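You operate a simulated robot arm through the tools that you are given. There is no shell and no other tool. Be economical: measure what you need, move in short steps, check, and stop when the job is done.

The job below is to be done with a simulated robot arm. You get a single attempt, and the scene is never put back.

JOB
Grease the black cone with 3 strokes at dose 2, then slide the spring on to its stem.
Fine: Use the grease nest and leave the cone in it. Spill no grease and leave the other cones alone. Set down upright: what you pick out.

Only the result counts: the job must be done as asked and must still hold three seconds after the hand-in. Knocking over, shifting, dropping, spilling or breaking anything else fails it.

ROBOT AND FRAMES
A 7-joint arm with a two-finger parallel gripper, fixed in place. Base frame: the origin is at the foot of the arm, x ahead of it, y to its left, z up; the work surface is at about z = 0. Units: cm, rad, N and s.
With the tool pointing down near the work surface it reaches from about 24 to 62 cm from the base axis. Its first joint turns from -1.152 to 1.152 rad. Payload 2.6 kg.
The tool frame sits at the grasp point between the pads (the TCP): z along the fingers, y along the line on which they close. The tips reach 3 cm beyond it. The gripper opens to 9.4 cm. The fingers are 2.8 cm wide and 1 cm thick; the gripper's body (5 by 9.6 cm) begins 5.5 cm behind the TCP.
Orientation is that of the tool frame in the base frame, as a unit quaternion [w, x, y, z]. With the fingers straight down and closing along the base's y, the tool's x points along the base's -x, its y along +y and its z along -z.

CONTROLS
- The arm moves only by the tool servo_tool. Its argument "rows" is text: rows parted by semicolons, each of 7 numbers parted by spaces: the shift along the base's x, y, z in units of 250 mm (1.0 is 250 mm), then the turn, a rotation vector about the base's x, y, z in units of 180 degrees (1.0 is 180 degrees), then the opening, from 0 (shut) to 1 (fully open). In form: tx ty tz wx wy wz fingers; .... A call has 1 to 12 rows; each row is the pose to reach, as a shift and turn from the pose commanded when the call began. A call with a number of a shift or a turn outside -1 to 1 is refused whole. Each row takes 0.2 s and may step no farther than 5 cm and 0.15 rad from the row before; otherwise, or with a gripper value out of range, the whole call is refused. Where a pose cannot be reached the arm comes as near as it can. A force on the tool above 40 N (or 10 N above the force at the start of the call, whichever is more), or a blocked arm, ends the call early, and 0.2 s more pass. The fingers move at their own pace (about 7.2 cm/s each) and stop on an object; they squeeze with about 27 N. The grip force told is the motor's: it shows also when the fingers shut on nothing. Time passes only in rows, and 0.2 s behind the last, so rows that repeat a pose let the fingers close. It gives the time, the measured TCP pose, the force on the tool (base axes), the opening and the grip force at its end, in the units of the frame above (readings bear some noise), with the torque about the TCP (base axes, N m) and any sound that the robot's microphone picked up, and new pictures: "show" is both (left out), scene, wrist or none.
- Cameras (640 x 400 px; columns grow to the right, rows downward): "scene" is fixed at [4.21, 43.58, 56.6]; the picture's right is [-0.70, -0.72, 0.00], its down [-0.40, 0.38, -0.83] and it looks along [0.60, -0.58, -0.55] (base axes); focal length 332 px, centre (320, 200). "wrist" rides on the gripper at [7.6, 1.4, -10.2] in the tool frame; the picture's right is [-0.18, 0.98, 0.00], its down [-0.75, -0.14, -0.64] and it looks along [-0.63, -0.12, 0.77] (tool axes); focal length 243 px, centre (320, 200). There is no depth. A picture from a camera that has moved, and an enlarged one, comes with that camera's place and axes in the base frame and with its lens.
- enlarge(camera, box): a new picture of the part [left, top, right, bottom] of that camera's present view, enlarged. No time passes.
- job_done(): hands the job in; it is judged then, once.

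Go step by step. Nothing tells you positions but the pictures and the camera data: compare them with the known pose of the tool, close in by small moves and look again before you grip or let go. The budget is 120 turns and 200 pictures, counting those below and the enlarged ones. Unless the task says otherwise, let go and move clear before handing in, and close with one line.

The tools are called after ">>>" as name(argument=value, ...) on one line, values as JSON. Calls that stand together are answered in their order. servo_tool: Moves the arm, as the interface text tells. Its arguments: {"type":"object","properties":{"rows":{"type":"string"},"show":{"type":"string","enum":["both","scene","wrist","none"]}},"required":["rows"]} The other tools are called the same way: enlarge (camera, box) takes an enlarged picture of a part of a camera's view; job_done () hands the job in.

At the start:

```text
time: 0.0
tool_pos: [41.72, -6.1, 35.74]
tcp_rot: [0.0, 0.0, 1.0, 0.0]
force: [0.5, -1.9, -0.2]
moment: [-0.01, -0.02, 0.0]
gripper_width: 9.4
finger_force: 0.0
```

scene: 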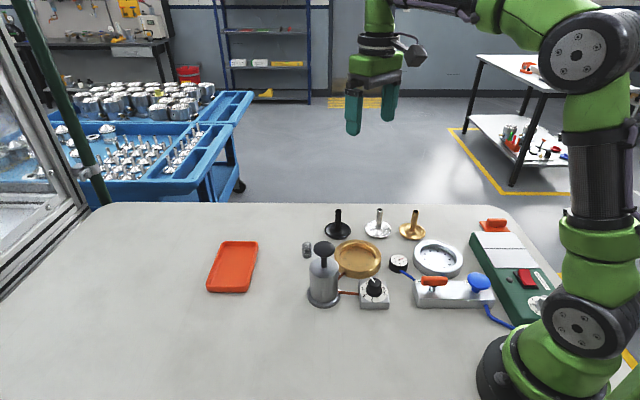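
wrist: 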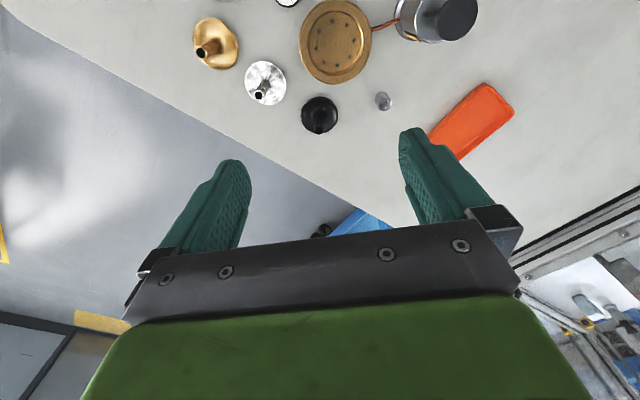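

I see three cones with stems (black, silver, gold), a brass nest and a grey dish, a grease pump with a dose knob, a small spring, and a red tray. I'll look closer before I move.

>>> enlarge(camera="scene", box=[290, 200, 430, 315])

>>> enlarge(camera="scene", box=[380, 205, 570, 330])

>>> enlarge(camera="wrist", box=[180, 0, 520, 160])

```text
3.48 times, centred on (360, 258) of scene
camera zoom: at [4.21, 43.58, 56.6], right [-0.7, -0.72, 0.0], down [-0.4, 0.38, -0.83], along [0.6, -0.58, -0.55], focal length 1154 px, centre (181, 0)
```

zoom: 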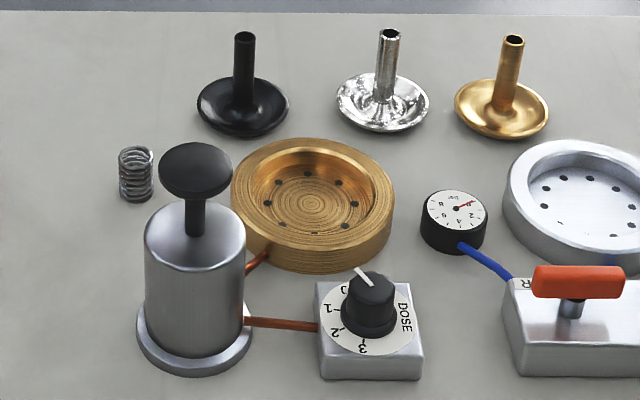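

```text
3.20 times, centred on (475, 268) of scene
camera zoom: at [4.21, 43.58, 56.6], right [-0.7, -0.72, 0.0], down [-0.4, 0.38, -0.83], along [0.6, -0.58, -0.55], focal length 1062 px, centre (-176, -16)
```

zoom: 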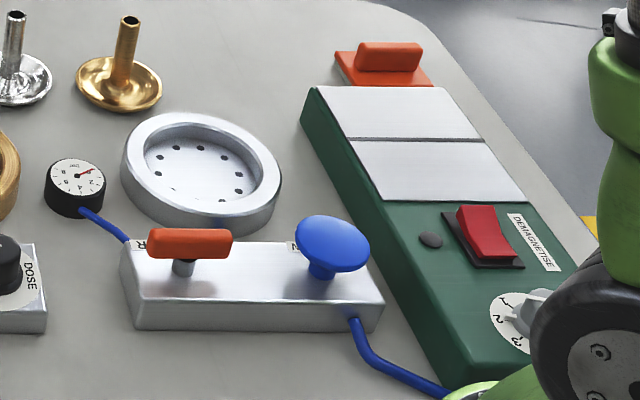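

```text
1.88 times, centred on (350, 80) of wrist
camera zoom: at [34.02, -4.55, 46.01], right [0.18, 0.98, 0.0], down [0.75, -0.14, 0.64], along [0.63, -0.12, -0.77], focal length 457 px, centre (264, 426)
```

zoom: 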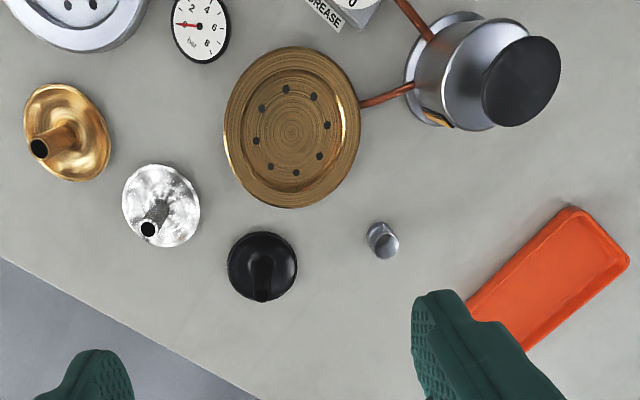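

The black cone stands at about (50.7, -8.1) with its stem top near z 7.2, and the spring is at (50, 3.6). The brass grease nest is at (39.7, -3.35), the pump knob at (38.2, 9.5, 13.4) and the dose knob near (30.5, 2.2). I'll move to get a view of the dial from above.

>>> servo_tool(rows="-.087 .07 -.125 0 0 0 1; -.174 .14 -.25 0 0 0 1; -.261 .21 -.375 0 0 0 1; -.348 .28 -.5 0 0 0 1; -.348 .28 -.5 0 0 0 1")

```text
time: 1.2
tool_pos: [32.91, 1.08, 23.32]
tcp_rot: [0.0, 0.0, 1.0, 0.0]
force: [0.5, -0.6, -0.1]
moment: [-0.01, 0.0, -0.02]
gripper_width: 9.39
finger_force: 0.0
camera wrist: at [25.18, 2.61, 33.63], right [0.18, 0.98, 0.0], down [0.75, -0.14, 0.64], along [0.63, -0.12, -0.77], focal length 243 px, centre (320, 200)
```

scene: 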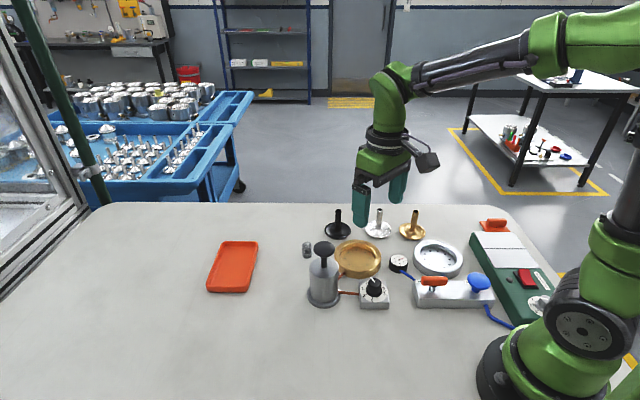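
wrist: 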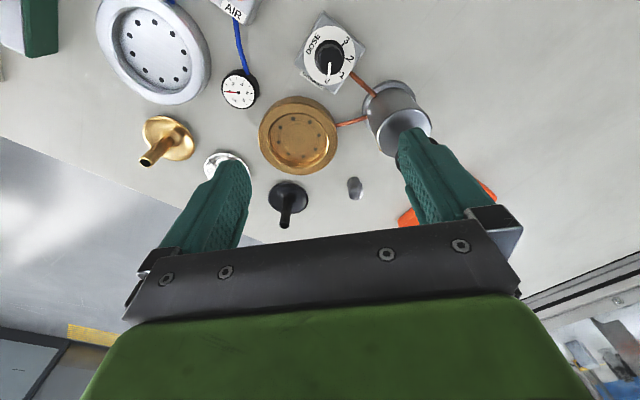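

>>> enlarge(camera="wrist", box=[270, 0, 390, 100])

>>> enlarge(camera="scene", box=[345, 265, 405, 315])

```text
4.00 times, centred on (330, 50) of wrist
camera zoom: at [25.18, 2.61, 33.63], right [0.18, 0.98, 0.0], down [0.75, -0.14, 0.64], along [0.63, -0.12, -0.77], focal length 970 px, centre (280, 800)
```

zoom: 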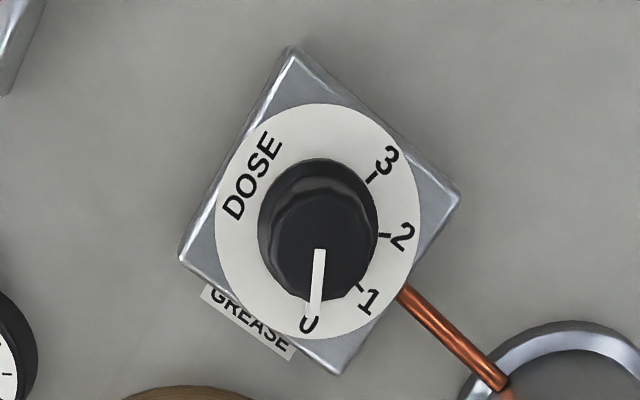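

```text
8.00 times, centred on (375, 290) of scene
camera zoom: at [4.21, 43.58, 56.6], right [-0.7, -0.72, 0.0], down [-0.4, 0.38, -0.83], along [0.6, -0.58, -0.55], focal length 2655 px, centre (-120, -520)
```

zoom: 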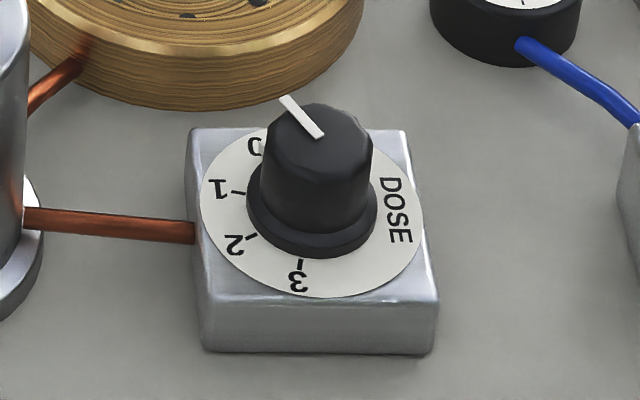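

The dial pointer is at 0, and the mark for 2 lies about +90° from it (counter-clockwise from above). The knob centre is near (30.3, 2.66) with its top at z 5.5. I'll go above it with the gripper turned -45°.

>>> servo_tool(rows="-.018 .011 -.073 0 0 -.0417 .55; -.036 .022 -.147 0 0 -.0833 .55; -.054 .033 -.22 0 0 -.125 .55; -.072 .045 -.293 0 0 -.1667 .55; -.09 .056 -.367 0 0 -.2083 .55; -.107 .067 -.44 0 0 -.25 .55; -.107 .067 -.44 0 0 -.25 .55")

```text
time: 2.8
tool_pos: [30.24, 2.65, 12.23]
tcp_rot: [0.0, 0.383, 0.924, -0.001]
force: [0.0, 0.8, 0.2]
moment: [-0.03, 0.0, -0.01]
gripper_width: 5.19
finger_force: 0.1
camera wrist: at [25.89, 9.14, 22.48], right [0.83, 0.56, 0.0], down [0.43, -0.63, 0.64], along [0.36, -0.53, -0.77], focal length 243 px, centre (320, 200)
```

scene: 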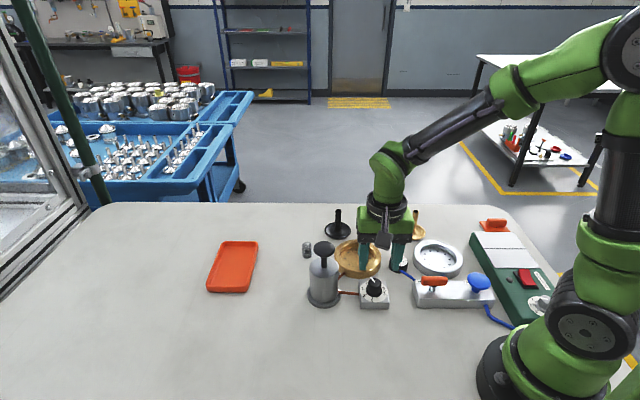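
wrist: 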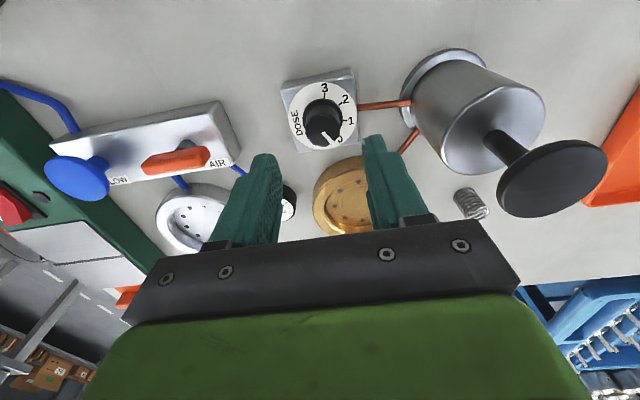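

>>> enlarge(camera="wrist", box=[270, 60, 390, 160])

```text
4.00 times, centred on (330, 110) of wrist
camera zoom: at [25.89, 9.14, 22.48], right [0.83, 0.56, 0.0], down [0.43, -0.63, 0.64], along [0.36, -0.53, -0.77], focal length 970 px, centre (280, 560)
```

zoom: 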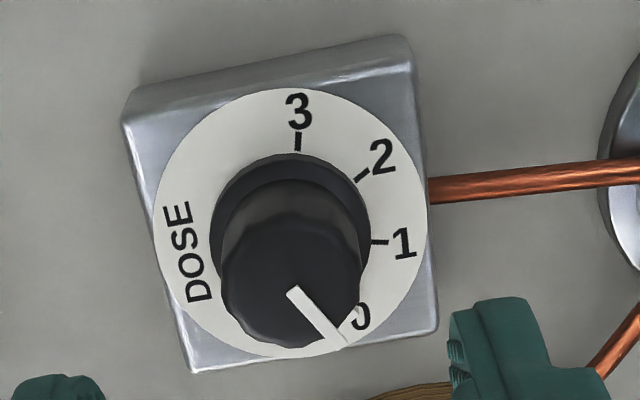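

>>> servo_tool(rows="0 .004 -.08 0 0 0 .55; 0 .008 -.16 0 0 0 .55; 0 .008 -.226 0 0 0 .55; 0 .008 -.226 0 0 0 .55")

>>> enlarge(camera="scene", box=[340, 220, 440, 320])

>>> enlarge(camera="wrist", box=[200, 60, 440, 240])

```text
time: 3.8
tool_pos: [30.42, 2.99, 6.52]
tcp_rot: [-0.001, 0.383, 0.924, 0.0]
force: [-0.2, -0.1, -0.2]
moment: [0.02, 0.0, -0.01]
gripper_width: 5.17
finger_force: 0.0
camera wrist: at [25.91, 9.39, 16.85], right [0.82, 0.57, 0.0], down [0.43, -0.63, 0.64], along [0.36, -0.53, -0.77], focal length 243 px, centre (320, 200)
```

scene: 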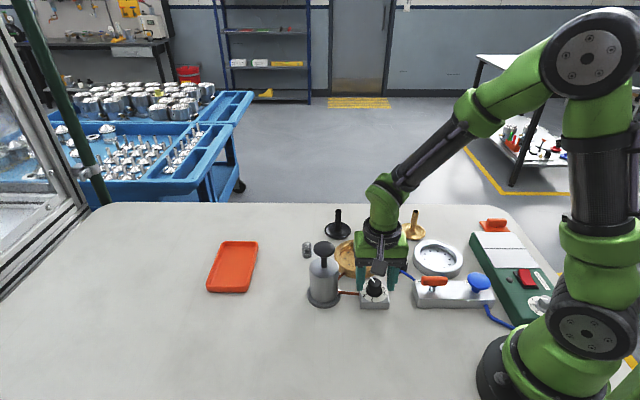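
wrist: 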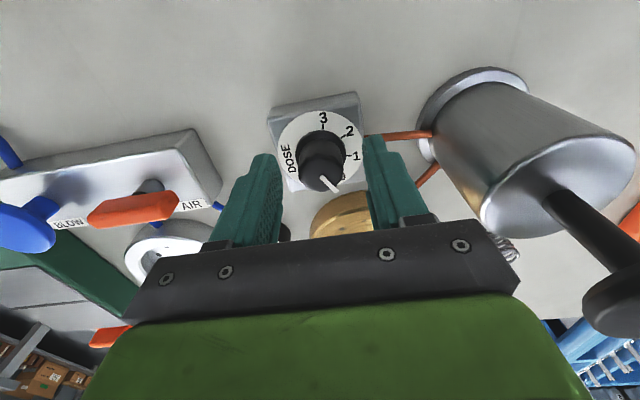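

```text
4.00 times, centred on (390, 270) of scene
camera zoom: at [4.21, 43.58, 56.6], right [-0.7, -0.72, 0.0], down [-0.4, 0.38, -0.83], along [0.6, -0.58, -0.55], focal length 1327 px, centre (40, -80)
```

zoom: 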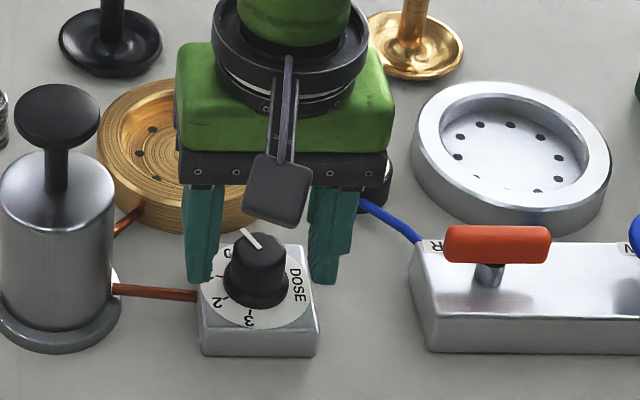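

```text
2.22 times, centred on (320, 150) of wrist
camera zoom: at [25.91, 9.39, 16.85], right [0.82, 0.57, 0.0], down [0.43, -0.63, 0.64], along [0.36, -0.53, -0.77], focal length 539 px, centre (320, 311)
```

zoom: 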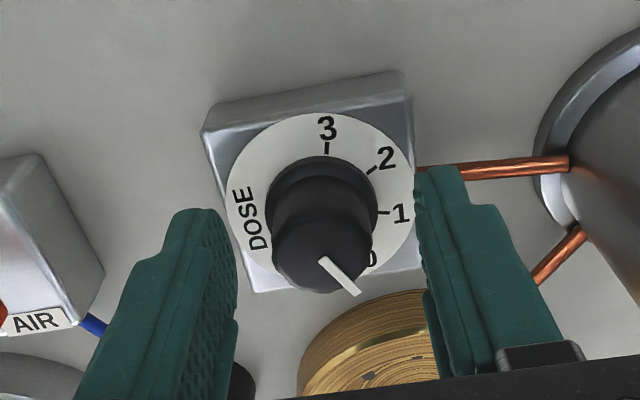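

The knob lies right between the pads, so I'll close on it.

>>> servo_tool(rows="0 0 0 0 0 0 .1; 0 0 0 0 0 0 .1; 0 0 0 0 0 0 .1; 0 0 0 0 0 0 .1", show="wrist")

```text
time: 4.8
tool_pos: [30.28, 3.0, 6.66]
tcp_rot: [-0.001, 0.382, 0.924, 0.0]
force: [-2.3, -4.6, -2.9]
moment: [0.08, -0.21, -0.03]
gripper_width: 2.96
finger_force: 44.9
camera wrist: at [25.9, 9.37, 16.86], right [0.83, 0.57, 0.0], down [0.43, -0.63, 0.64], along [0.36, -0.53, -0.77], focal length 243 px, centre (320, 200)
```

wrist: 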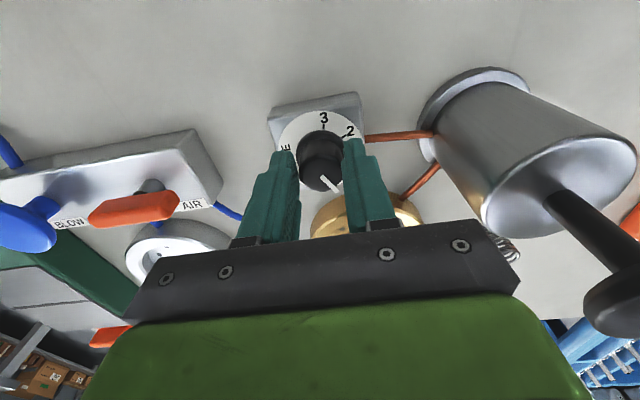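

>>> servo_tool(rows="0 0 0 0 0 .0417 .1; 0 0 0 0 0 .0833 .1; 0 0 0 0 0 .125 .1; 0 0 0 0 0 .1667 .1; 0 0 0 0 0 .2083 .1; 0 0 0 0 0 .25 .1", show="wrist")

>>> enlarge(camera="scene", box=[340, 260, 410, 320])

```text
time: 6.4
tool_pos: [30.23, 2.63, 6.51]
tcp_rot: [-0.001, 0.002, 1.0, -0.001]
force: [-0.4, -0.2, 1.6]
moment: [0.28, 0.0, -0.02]
gripper_width: 2.97
finger_force: 44.7
stopped in row 6: the force on the tool passed its limit at 42 N (the readings are from after the stop); the commanded pose is now the measured one
camera wrist: at [22.58, 4.17, 16.88], right [0.19, 0.98, 0.0], down [0.76, -0.14, 0.64], along [0.63, -0.12, -0.77], focal length 243 px, centre (320, 200)
```

wrist: 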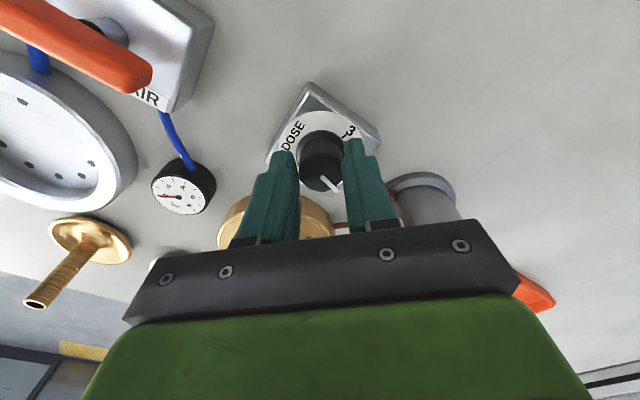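

```text
6.67 times, centred on (375, 290) of scene
camera zoom: at [4.21, 43.58, 56.6], right [-0.7, -0.72, 0.0], down [-0.4, 0.38, -0.83], along [0.6, -0.58, -0.55], focal length 2212 px, centre (-47, -400)
```

zoom: 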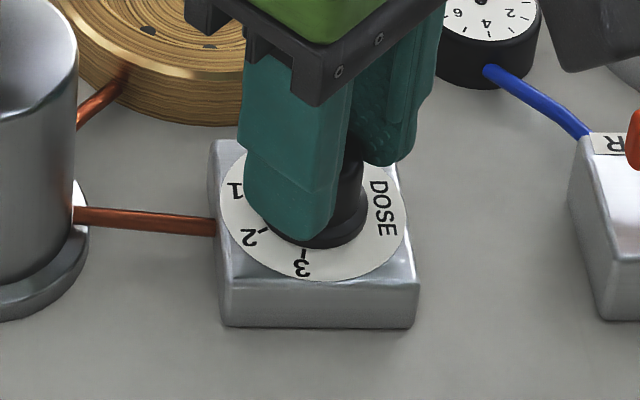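

>>> servo_tool(rows="0 0 0 0 0 .0417 .1; 0 0 0 0 0 .0833 .1; 0 0 0 0 0 .125 .1; 0 0 0 0 0 .1667 .1; 0 0 0 0 0 .2083 .1; 0 0 0 0 0 .25 .1;0 0 0 0 0 .25 .1", show="wrist")

>>> enlarge(camera="wrist", box=[220, 60, 420, 220])

```text
time: 8.0
tool_pos: [30.23, 2.34, 6.57]
tcp_rot: [0.001, -0.381, 0.924, -0.003]
force: [11.6, -31.5, -0.8]
moment: [-0.36, -0.02, -0.13]
gripper_width: 2.97
finger_force: 44.8
camera wrist: at [23.82, -1.84, 16.86], right [-0.56, 0.83, -0.01], down [0.63, 0.44, 0.64], along [0.53, 0.36, -0.77], focal length 243 px, centre (320, 200)
```

wrist: 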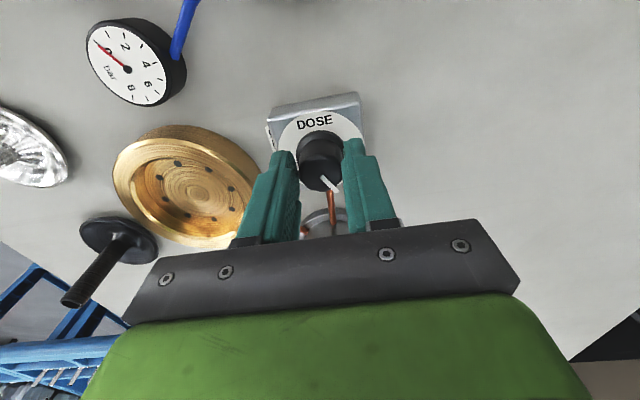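

```text
2.50 times, centred on (320, 140) of wrist
camera zoom: at [23.82, -1.84, 16.86], right [-0.56, 0.83, -0.01], down [0.63, 0.44, 0.64], along [0.53, 0.36, -0.77], focal length 606 px, centre (320, 350)
```

zoom: 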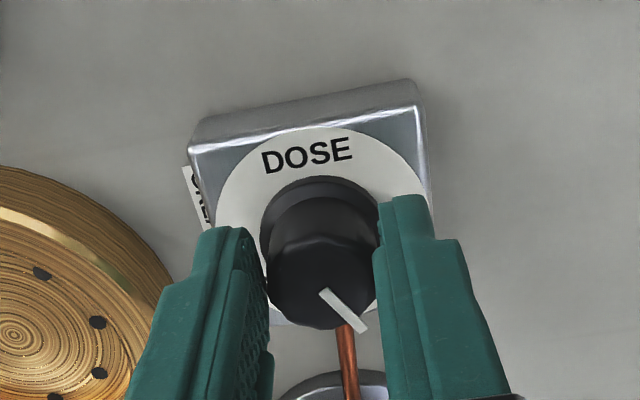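

>>> servo_tool(rows=".008 .008 0 0 0 0 .3; .008 .008 0 0 0 0 .55; .008 .008 0 0 0 0 .55; .008 .008 .1 0 0 0 .55; .008 .008 .25 0 0 0 .55; .008 .008 .4 0 0 0 .55;.008 .008 .4 0 0 0 .55")

>>> enlarge(camera="wrist", box=[250, 40, 410, 168])

>>> enlarge(camera="scene", box=[340, 260, 410, 320])

```text
time: 9.6
tool_pos: [30.45, 2.85, 16.54]
tcp_rot: [-0.001, -0.382, 0.924, -0.001]
force: [0.8, -0.3, 0.3]
moment: [0.03, -0.02, -0.04]
gripper_width: 5.15
finger_force: 0.0
camera wrist: at [23.98, -1.37, 26.87], right [-0.56, 0.83, 0.0], down [0.63, 0.43, 0.64], along [0.53, 0.36, -0.77], focal length 243 px, centre (320, 200)
```

scene: 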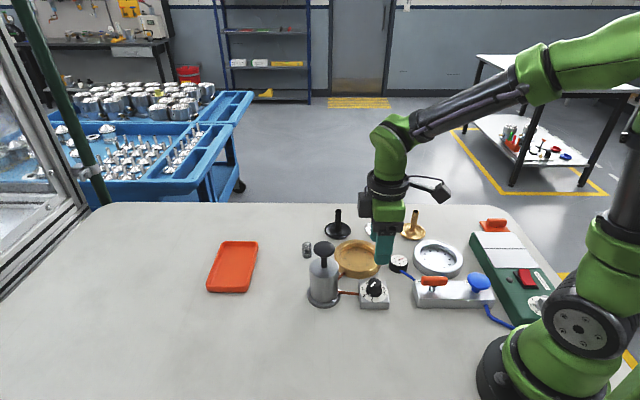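
wrist: 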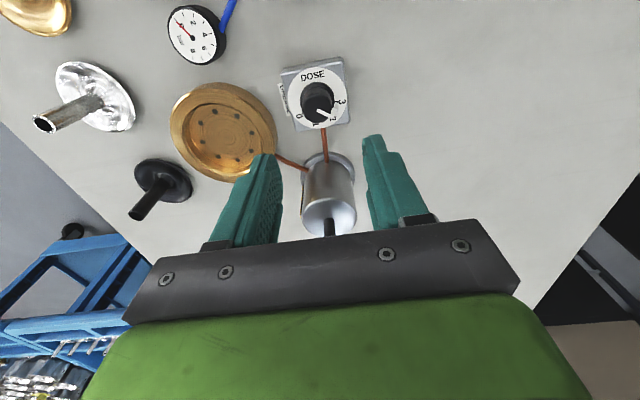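

```text
3.12 times, centred on (330, 104) of wrist
camera zoom: at [23.98, -1.37, 26.87], right [-0.56, 0.83, 0.0], down [0.63, 0.43, 0.64], along [0.53, 0.36, -0.77], focal length 758 px, centre (289, 500)
```

zoom: 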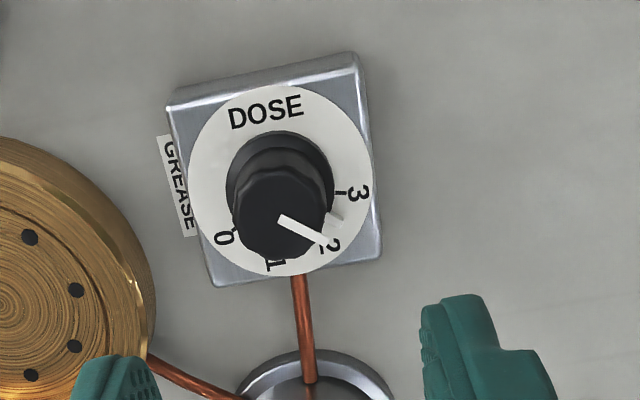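

```text
6.67 times, centred on (375, 290) of scene
camera zoom: at [4.21, 43.58, 56.6], right [-0.7, -0.72, 0.0], down [-0.4, 0.38, -0.83], along [0.6, -0.58, -0.55], focal length 2212 px, centre (-47, -400)
```

zoom: 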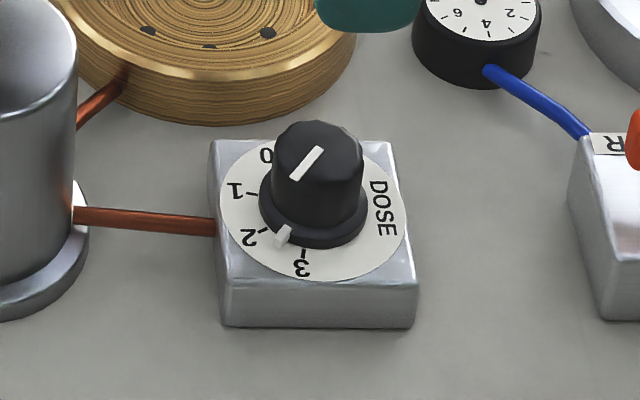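

The knob seems to have turned a little past 2 when I released it. I'll look closer.

>>> enlarge(camera="wrist", box=[290, 60, 354, 130])

>>> enlarge(camera="scene", box=[358, 276, 392, 306])

```text
5.71 times, centred on (322, 95) of wrist
camera zoom: at [23.98, -1.37, 26.87], right [-0.56, 0.83, 0.0], down [0.63, 0.43, 0.64], along [0.53, 0.36, -0.77], focal length 1386 px, centre (309, 800)
```

zoom: 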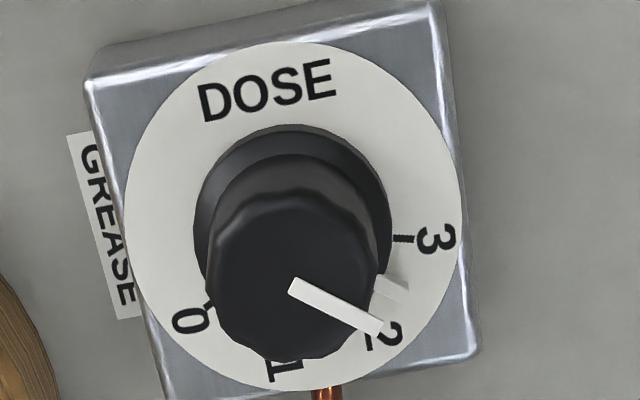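

```text
13.33 times, centred on (375, 291) of scene
camera zoom: at [4.21, 43.58, 56.6], right [-0.7, -0.72, 0.0], down [-0.4, 0.38, -0.83], along [0.6, -0.58, -0.55], focal length 4425 px, centre (-413, -1013)
```

zoom: 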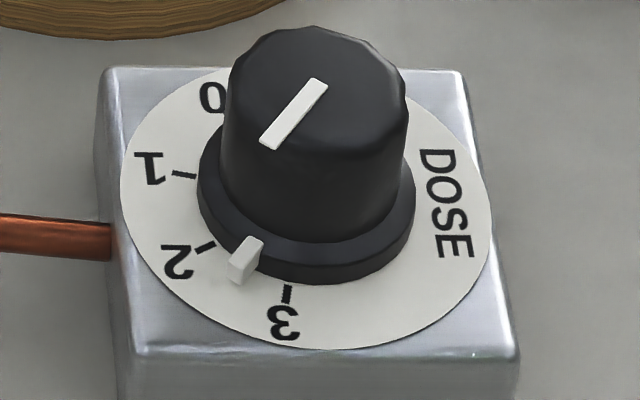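

The pointer sits at about 91° and 2 is at about 72°. I'll re-grip, centred on the knob, and turn it back about 20°.

>>> servo_tool(rows="0 -.008 -.15 0 0 0 .5; 0 -.008 -.3 0 0 0 .5; 0 -.008 -.4 0 0 0 .5; 0 -.008 -.4 0 0 0 .4; 0 -.008 -.4 0 0 0 .1; 0 -.008 -.4 0 0 0 .1; 0 -.008 -.4 0 0 0 .1;  0 -.008 -.4 0 0 0 .1", show="wrist")

>>> enlarge(camera="wrist", box=[220, 60, 420, 220])

```text
time: 11.4
tool_pos: [30.43, 2.61, 6.68]
tcp_rot: [0.001, -0.382, 0.924, -0.002]
force: [17.8, -12.3, -24.9]
moment: [0.19, -0.33, -0.04]
gripper_width: 2.98
finger_force: 44.8
camera wrist: at [24.02, -1.71, 16.92], right [-0.56, 0.83, 0.0], down [0.63, 0.43, 0.64], along [0.53, 0.36, -0.77], focal length 243 px, centre (320, 200)
```

wrist: 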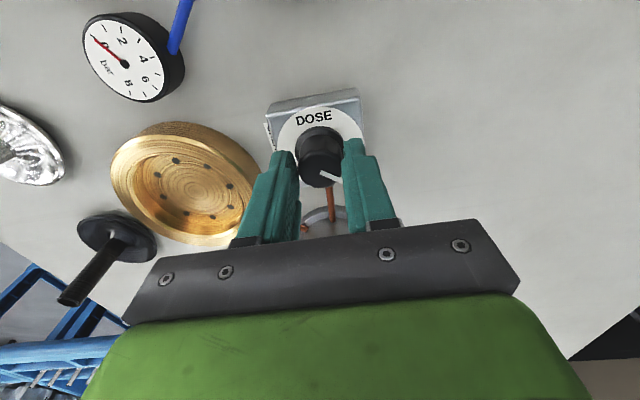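

```text
2.50 times, centred on (320, 140) of wrist
camera zoom: at [24.02, -1.71, 16.92], right [-0.56, 0.83, 0.0], down [0.63, 0.43, 0.64], along [0.53, 0.36, -0.77], focal length 606 px, centre (320, 350)
```

zoom: 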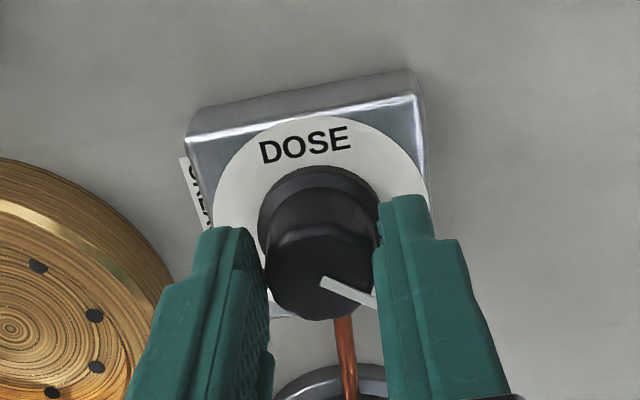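

>>> servo_tool(rows="0 0 0 0 0 -.04 .1; 0 0 0 0 0 -.08 .1; 0 0 0 0 0 -.122 .1; 0 0 0 0 0 -.122 .1", show="wrist")

>>> enlarge(camera="scene", box=[350, 270, 400, 310])

```text
time: 12.4
tool_pos: [30.48, 2.67, 6.59]
tcp_rot: [0.002, -0.197, 0.98, -0.001]
force: [13.2, -19.1, 4.3]
moment: [-0.56, 0.58, -0.05]
gripper_width: 2.97
finger_force: 44.8
camera wrist: at [22.82, 1.06, 16.91], right [-0.21, 0.98, 0.0], down [0.75, 0.16, 0.64], along [0.63, 0.13, -0.77], focal length 243 px, centre (320, 200)
```

wrist: 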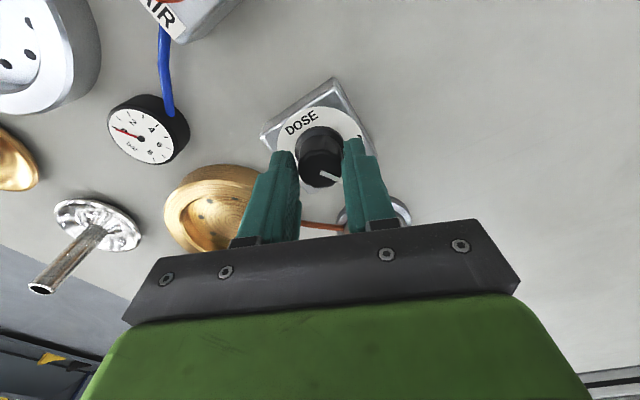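

```text
10.00 times, centred on (375, 290) of scene
camera zoom: at [4.21, 43.58, 56.6], right [-0.7, -0.72, 0.0], down [-0.4, 0.38, -0.83], along [0.6, -0.58, -0.55], focal length 3318 px, centre (-230, -700)
```

zoom: 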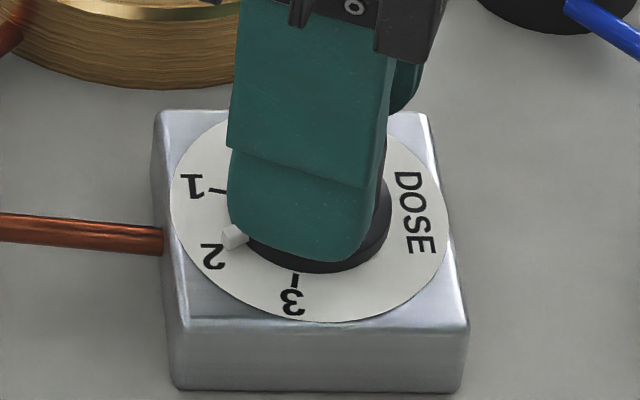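

>>> servo_tool(rows="0 0 0 0 0 0 .55; 0 0 0 0 0 0 .55; 0 0 0 0 0 0 .55; 0 0 .1 0 0 0 .55; 0 0 .25 0 0 0 .55; 0 0 .4 0 0 0 .55;0 0 .4 0 0 0 .55", show="none")

>>> enlarge(camera="wrist", box=[280, 50, 360, 120])

>>> enlarge(camera="scene", box=[358, 276, 392, 306])

```text
time: 14.0
tool_pos: [30.42, 2.61, 16.6]
tcp_rot: [-0.002, -0.199, 0.98, -0.001]
force: [0.2, 0.1, -0.4]
moment: [0.01, 0.04, 0.03]
gripper_width: 5.17
finger_force: 0.1
```

```text
5.71 times, centred on (320, 85) of wrist
camera zoom: at [22.71, 1.05, 26.96], right [-0.21, 0.98, 0.0], down [0.75, 0.17, 0.64], along [0.63, 0.13, -0.77], focal length 1386 px, centre (320, 857)
```

zoom: 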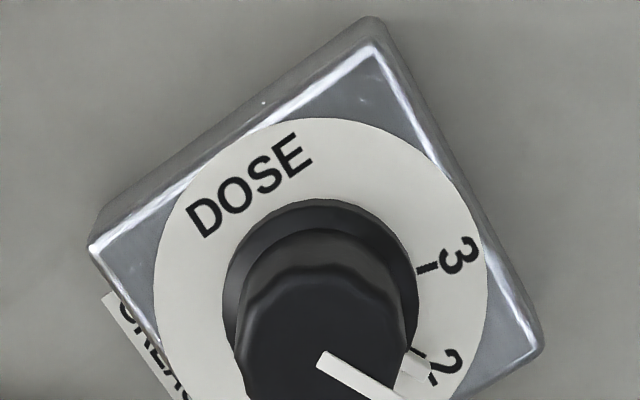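

```text
13.33 times, centred on (375, 291) of scene
camera zoom: at [4.21, 43.58, 56.6], right [-0.7, -0.72, 0.0], down [-0.4, 0.38, -0.83], along [0.6, -0.58, -0.55], focal length 4425 px, centre (-413, -1013)
```

zoom: 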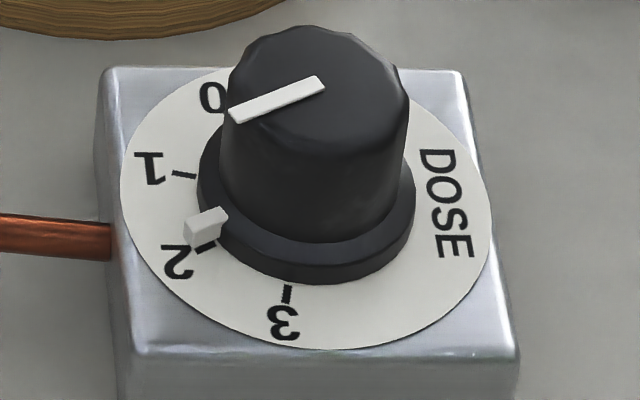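

The pointer is now on 2. Next I'll go above the black cone with the gripper squared up.

>>> servo_tool(rows=".135 -.071 0 0 0 -.0213 .55; .27 -.143 0 0 0 -.0425 .55; .406 -.214 0 0 0 -.0638 .55; .541 -.285 0 0 0 -.085 .55; .676 -.357 0 0 0 -.1063 .55; .811 -.428 -.06 0 0 -.1276 .55; .811 -.428 -.06 0 0 -.1276 .55")

>>> enlarge(camera="wrist", box=[220, 60, 420, 220])

>>> enlarge(camera="scene", box=[290, 180, 400, 270])

```text
time: 15.6
tool_pos: [50.78, -7.97, 15.01]
tcp_rot: [-0.002, 0.001, 1.0, 0.0]
force: [0.7, 0.9, 0.2]
moment: [0.0, 0.0, -0.01]
gripper_width: 5.16
finger_force: 0.1
camera wrist: at [43.23, -6.49, 25.36], right [0.19, 0.98, 0.0], down [0.76, -0.14, 0.64], along [0.63, -0.12, -0.77], focal length 243 px, centre (320, 200)
```

scene: 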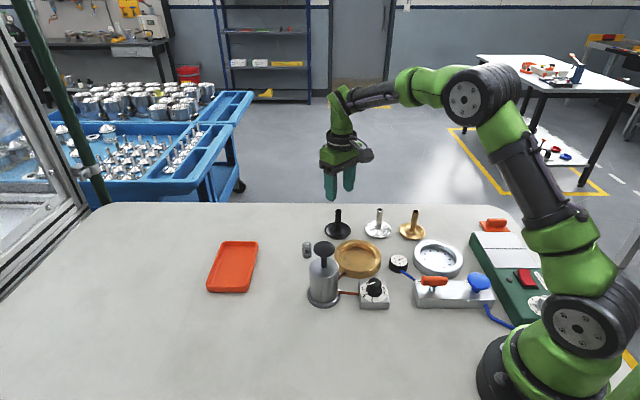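
wrist: 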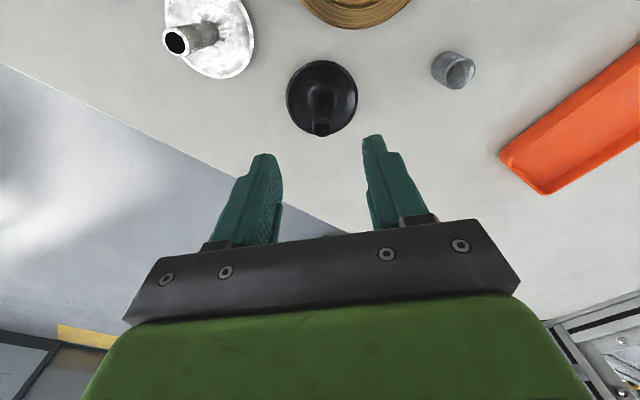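

```text
2.50 times, centred on (320, 140) of wrist
camera zoom: at [43.23, -6.49, 25.36], right [0.19, 0.98, 0.0], down [0.76, -0.14, 0.64], along [0.63, -0.12, -0.77], focal length 606 px, centre (320, 350)
```

zoom: 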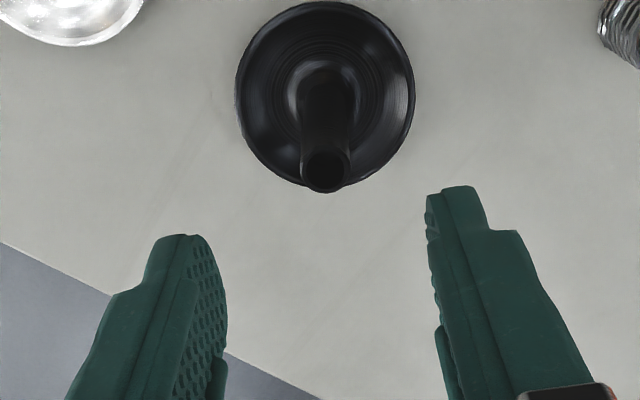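

```text
4.44 times, centred on (345, 225) of scene
camera zoom: at [4.21, 43.58, 56.6], right [-0.7, -0.72, 0.0], down [-0.4, 0.38, -0.83], along [0.6, -0.58, -0.55], focal length 1475 px, centre (209, 89)
```

zoom: 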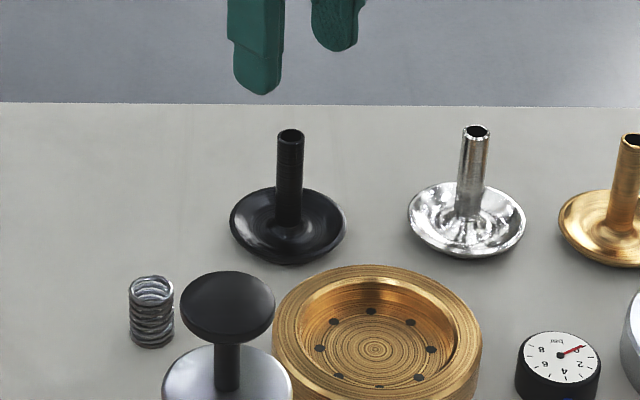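

The stem is at about (50.7, -7.85) with its top near z 7.6. I'll lower to z 5.8 around it.

>>> servo_tool(rows="-.002 .004 -.15 0 0 0 .55; -.002 .004 -.28 0 0 0 .55; -.002 .004 -.368 0 0 0 .55; -.002 .004 -.368 0 0 0 .55", show="wrist")

>>> enlarge(camera="scene", box=[290, 180, 400, 270])

```text
time: 16.6
tool_pos: [50.66, -7.94, 5.84]
tcp_rot: [-0.002, 0.001, 1.0, -0.001]
force: [-0.3, 0.3, 0.1]
moment: [0.03, 0.0, 0.0]
gripper_width: 5.19
finger_force: 0.0
camera wrist: at [43.04, -6.5, 16.16], right [0.19, 0.98, 0.0], down [0.76, -0.14, 0.64], along [0.63, -0.12, -0.77], focal length 243 px, centre (320, 200)
```

wrist: 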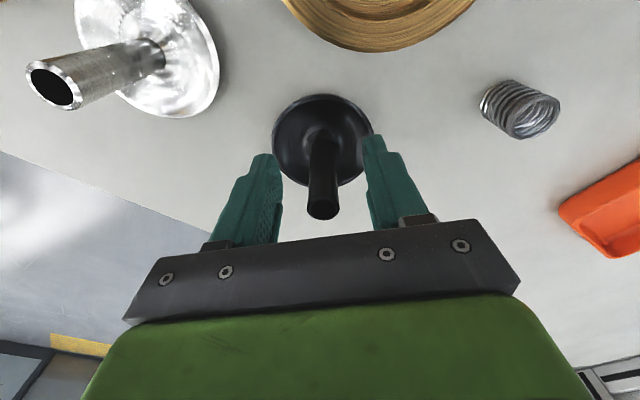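

```text
4.44 times, centred on (345, 225) of scene
camera zoom: at [4.21, 43.58, 56.6], right [-0.7, -0.72, 0.0], down [-0.4, 0.38, -0.83], along [0.6, -0.58, -0.55], focal length 1475 px, centre (209, 89)
```

zoom: 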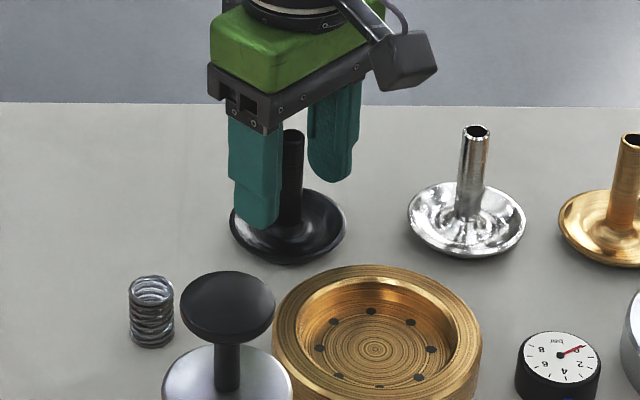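

>>> servo_tool(rows="0 0.003 0 0 0 0 .3; 0 0.003 0 0 0 0 .15; 0 0.003 0 0 0 0 0; 0 .003 0 0 0 0 0; 0 0.003 0 0 0 0 0; 0 .003 0 0 0 0 0; 0 .003 0.03 0 0 0 0; 0 .003 .06 0 0 0 0; 0 .003 .06 0 0 0 0")

>>> enlarge(camera="scene", box=[290, 180, 400, 270])

```text
time: 18.6
tool_pos: [50.7, -7.87, 7.48]
tcp_rot: [-0.001, 0.001, 1.0, -0.001]
force: [-0.9, -0.6, -0.6]
moment: [-0.01, 0.01, 0.01]
gripper_width: 1.5
finger_force: 27.1
camera wrist: at [42.99, -6.37, 17.71], right [0.19, 0.98, 0.0], down [0.75, -0.14, 0.64], along [0.63, -0.12, -0.77], focal length 243 px, centre (320, 200)
```

scene: 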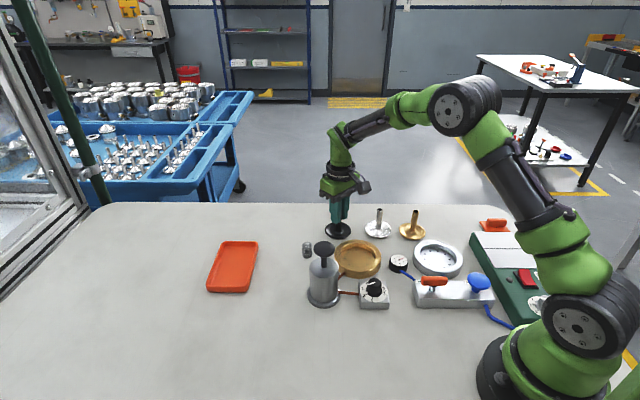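
wrist: 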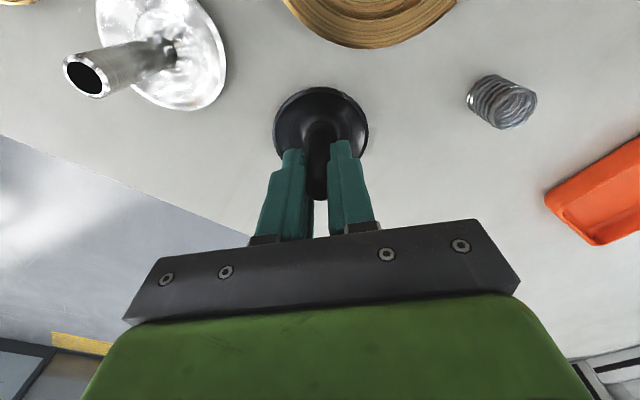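

```text
4.44 times, centred on (345, 225) of scene
camera zoom: at [4.21, 43.58, 56.6], right [-0.7, -0.72, 0.0], down [-0.4, 0.38, -0.83], along [0.6, -0.58, -0.55], focal length 1475 px, centre (209, 89)
```

zoom: 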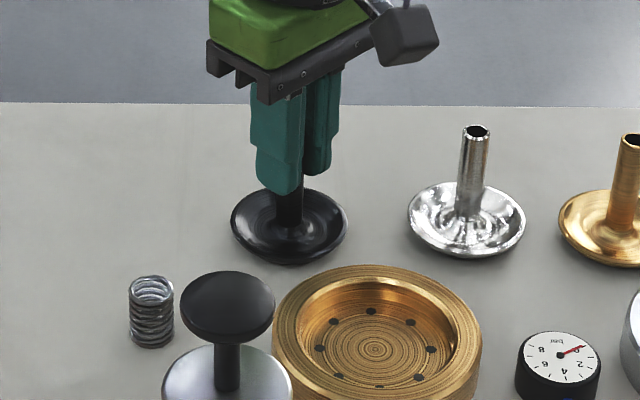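

The fingers closed on the stem (1.5 cm), but the cone seems not to have risen. I'll look closer.

>>> enlarge(camera="wrist", box=[240, 70, 400, 230])

>>> enlarge(camera="scene", box=[315, 190, 365, 245])

```text
2.50 times, centred on (320, 150) of wrist
camera zoom: at [42.99, -6.37, 17.71], right [0.19, 0.98, 0.0], down [0.75, -0.14, 0.64], along [0.63, -0.12, -0.77], focal length 606 px, centre (320, 325)
```

zoom: 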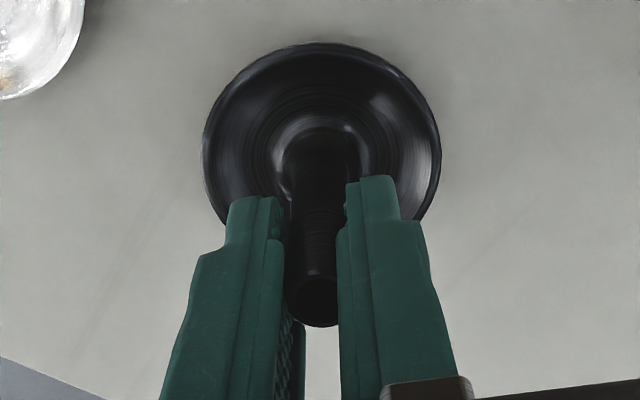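

```text
7.27 times, centred on (340, 218) of scene
camera zoom: at [4.21, 43.58, 56.6], right [-0.7, -0.72, 0.0], down [-0.4, 0.38, -0.83], along [0.6, -0.58, -0.55], focal length 2414 px, centre (174, 73)
```

zoom: 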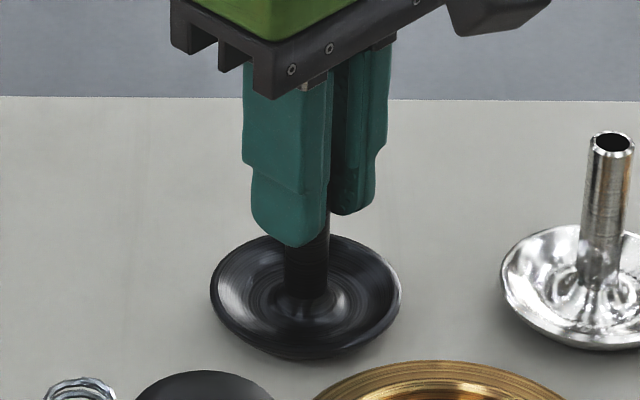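

>>> servo_tool(rows="0 0 .01 0 0 0 0; 0 0 .02 0 0 0 0", show="wrist")

>>> enlarge(camera="scene", box=[315, 190, 365, 245])

```text
time: 19.2
tool_pos: [50.61, -7.81, 7.84]
tcp_rot: [-0.001, 0.002, 1.0, 0.0]
force: [0.1, 0.0, -0.5]
moment: [0.01, -0.02, 0.03]
gripper_width: 1.52
finger_force: 27.2
camera wrist: at [43.0, -6.35, 18.15], right [0.19, 0.98, 0.0], down [0.76, -0.14, 0.64], along [0.63, -0.12, -0.77], focal length 243 px, centre (320, 200)
```

wrist: 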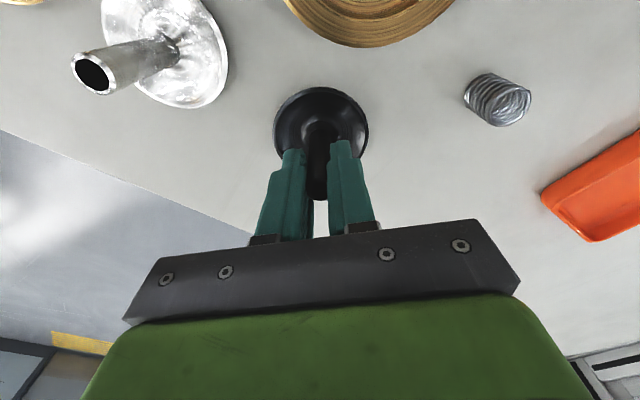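

```text
7.27 times, centred on (340, 218) of scene
camera zoom: at [4.21, 43.58, 56.6], right [-0.7, -0.72, 0.0], down [-0.4, 0.38, -0.83], along [0.6, -0.58, -0.55], focal length 2414 px, centre (174, 73)
```

zoom: 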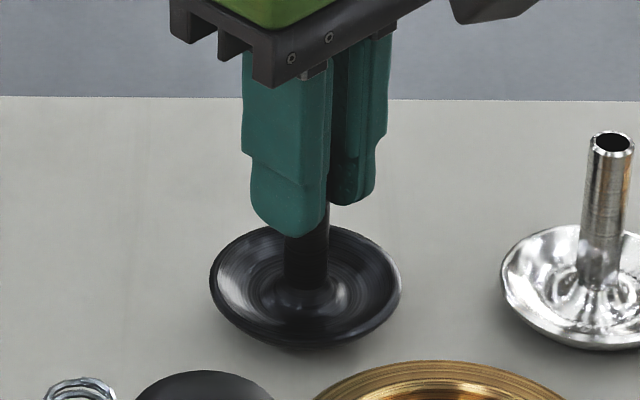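

It is now moving with the tool; it only slipped a little at first. I'll lift it higher and carry it gently over the brass nest.

>>> servo_tool(rows="0 0 .04 0 0 0 0; 0 0 .1 0 0 0 0; 0 0 .17 0 0 0 0; 0 0 .22 0 0 0 0; -.05 .02 .22 0 0 0 0; -.13 .055 .22 0 0 0 0; -.21 .09 .22 0 0 0 0; -.29 .122 .22 0 0 0 0; -.37 .155 .22 0 0 0 0; -.42 .175 .22 0 0 0 0; -.438 .178 .22 0 0 0 0; -.438 .178 .22 0 0 0 0")

>>> enlarge(camera="scene", box=[310, 190, 410, 290])

>>> enlarge(camera="wrist", box=[220, 60, 420, 220])

```text
time: 21.8
tool_pos: [39.73, -3.33, 13.25]
tcp_rot: [-0.002, 0.001, 1.0, -0.002]
force: [0.6, -0.2, -1.3]
moment: [0.01, 0.02, 0.05]
gripper_width: 1.52
finger_force: 26.6
camera wrist: at [32.05, -1.86, 23.6], right [0.19, 0.98, 0.0], down [0.76, -0.14, 0.64], along [0.63, -0.12, -0.77], focal length 243 px, centre (320, 200)
```

scene: 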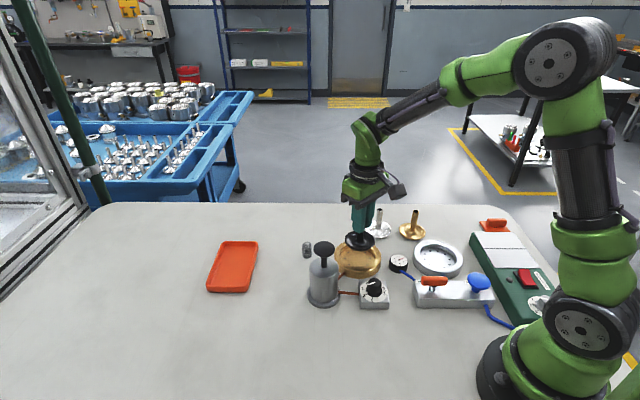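
wrist: 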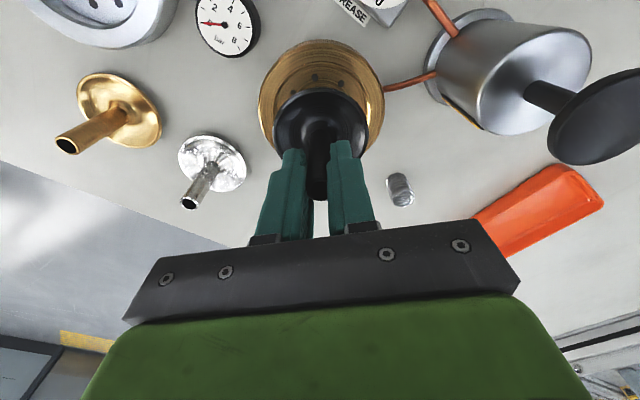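

```text
4.00 times, centred on (360, 240) of scene
camera zoom: at [4.21, 43.58, 56.6], right [-0.7, -0.72, 0.0], down [-0.4, 0.38, -0.83], along [0.6, -0.58, -0.55], focal length 1327 px, centre (160, 40)
```

zoom: 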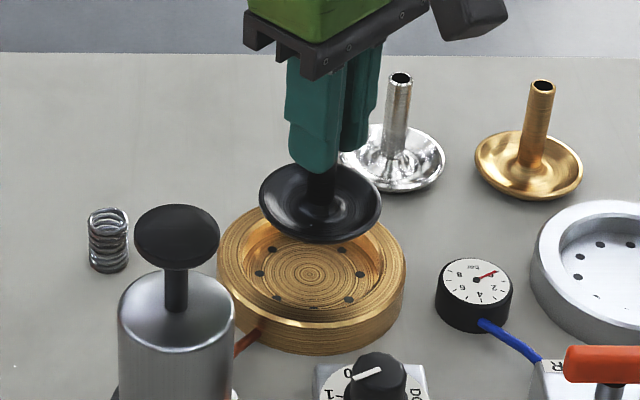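

```text
2.50 times, centred on (320, 140) of wrist
camera zoom: at [32.05, -1.86, 23.6], right [0.19, 0.98, 0.0], down [0.76, -0.14, 0.64], along [0.63, -0.12, -0.77], focal length 606 px, centre (320, 350)
```

zoom: 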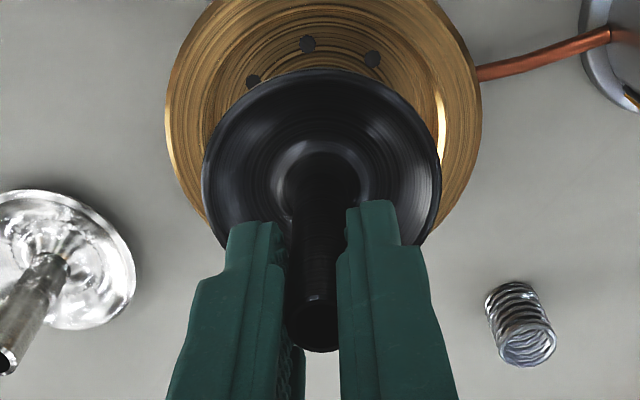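

>>> servo_tool(rows=".01 .002 -.04 0 0 0 0; .01 .002 -.08 0 0 0 0; .01 .002 -.11 0 0 0 0; .01 .002 -.11 0 0 0 0", show="none")

>>> enlarge(camera="scene", box=[320, 210, 400, 290])

>>> enlarge(camera="wrist", box=[220, 40, 420, 200])

```text
time: 22.8
tool_pos: [40.02, -3.37, 10.56]
tcp_rot: [-0.003, 0.001, 1.0, 0.0]
force: [-0.4, 0.1, -1.2]
moment: [0.0, 0.02, 0.04]
gripper_width: 1.51
finger_force: 26.9
```

```text
5.00 times, centred on (360, 250) of scene
camera zoom: at [4.21, 43.58, 56.6], right [-0.7, -0.72, 0.0], down [-0.4, 0.38, -0.83], along [0.6, -0.58, -0.55], focal length 1659 px, centre (120, -50)
```

zoom: 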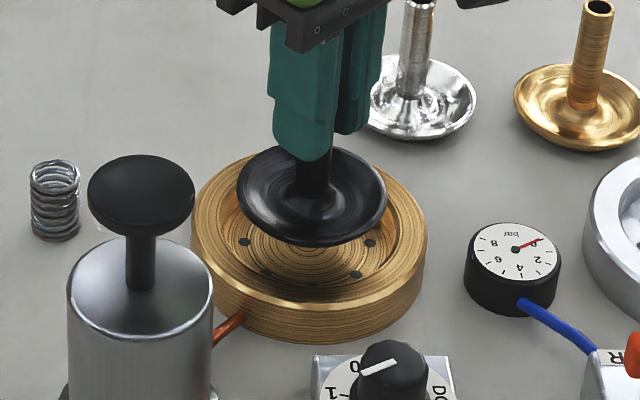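

```text
2.50 times, centred on (320, 120) of wrist
camera zoom: at [32.35, -1.88, 20.87], right [0.19, 0.98, 0.0], down [0.76, -0.14, 0.64], along [0.63, -0.12, -0.77], focal length 606 px, centre (320, 400)
```

zoom: 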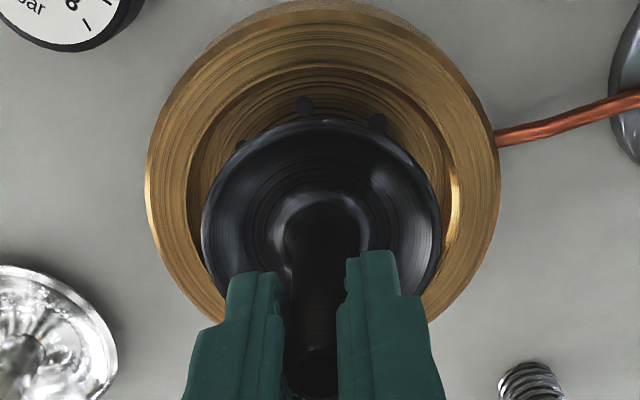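

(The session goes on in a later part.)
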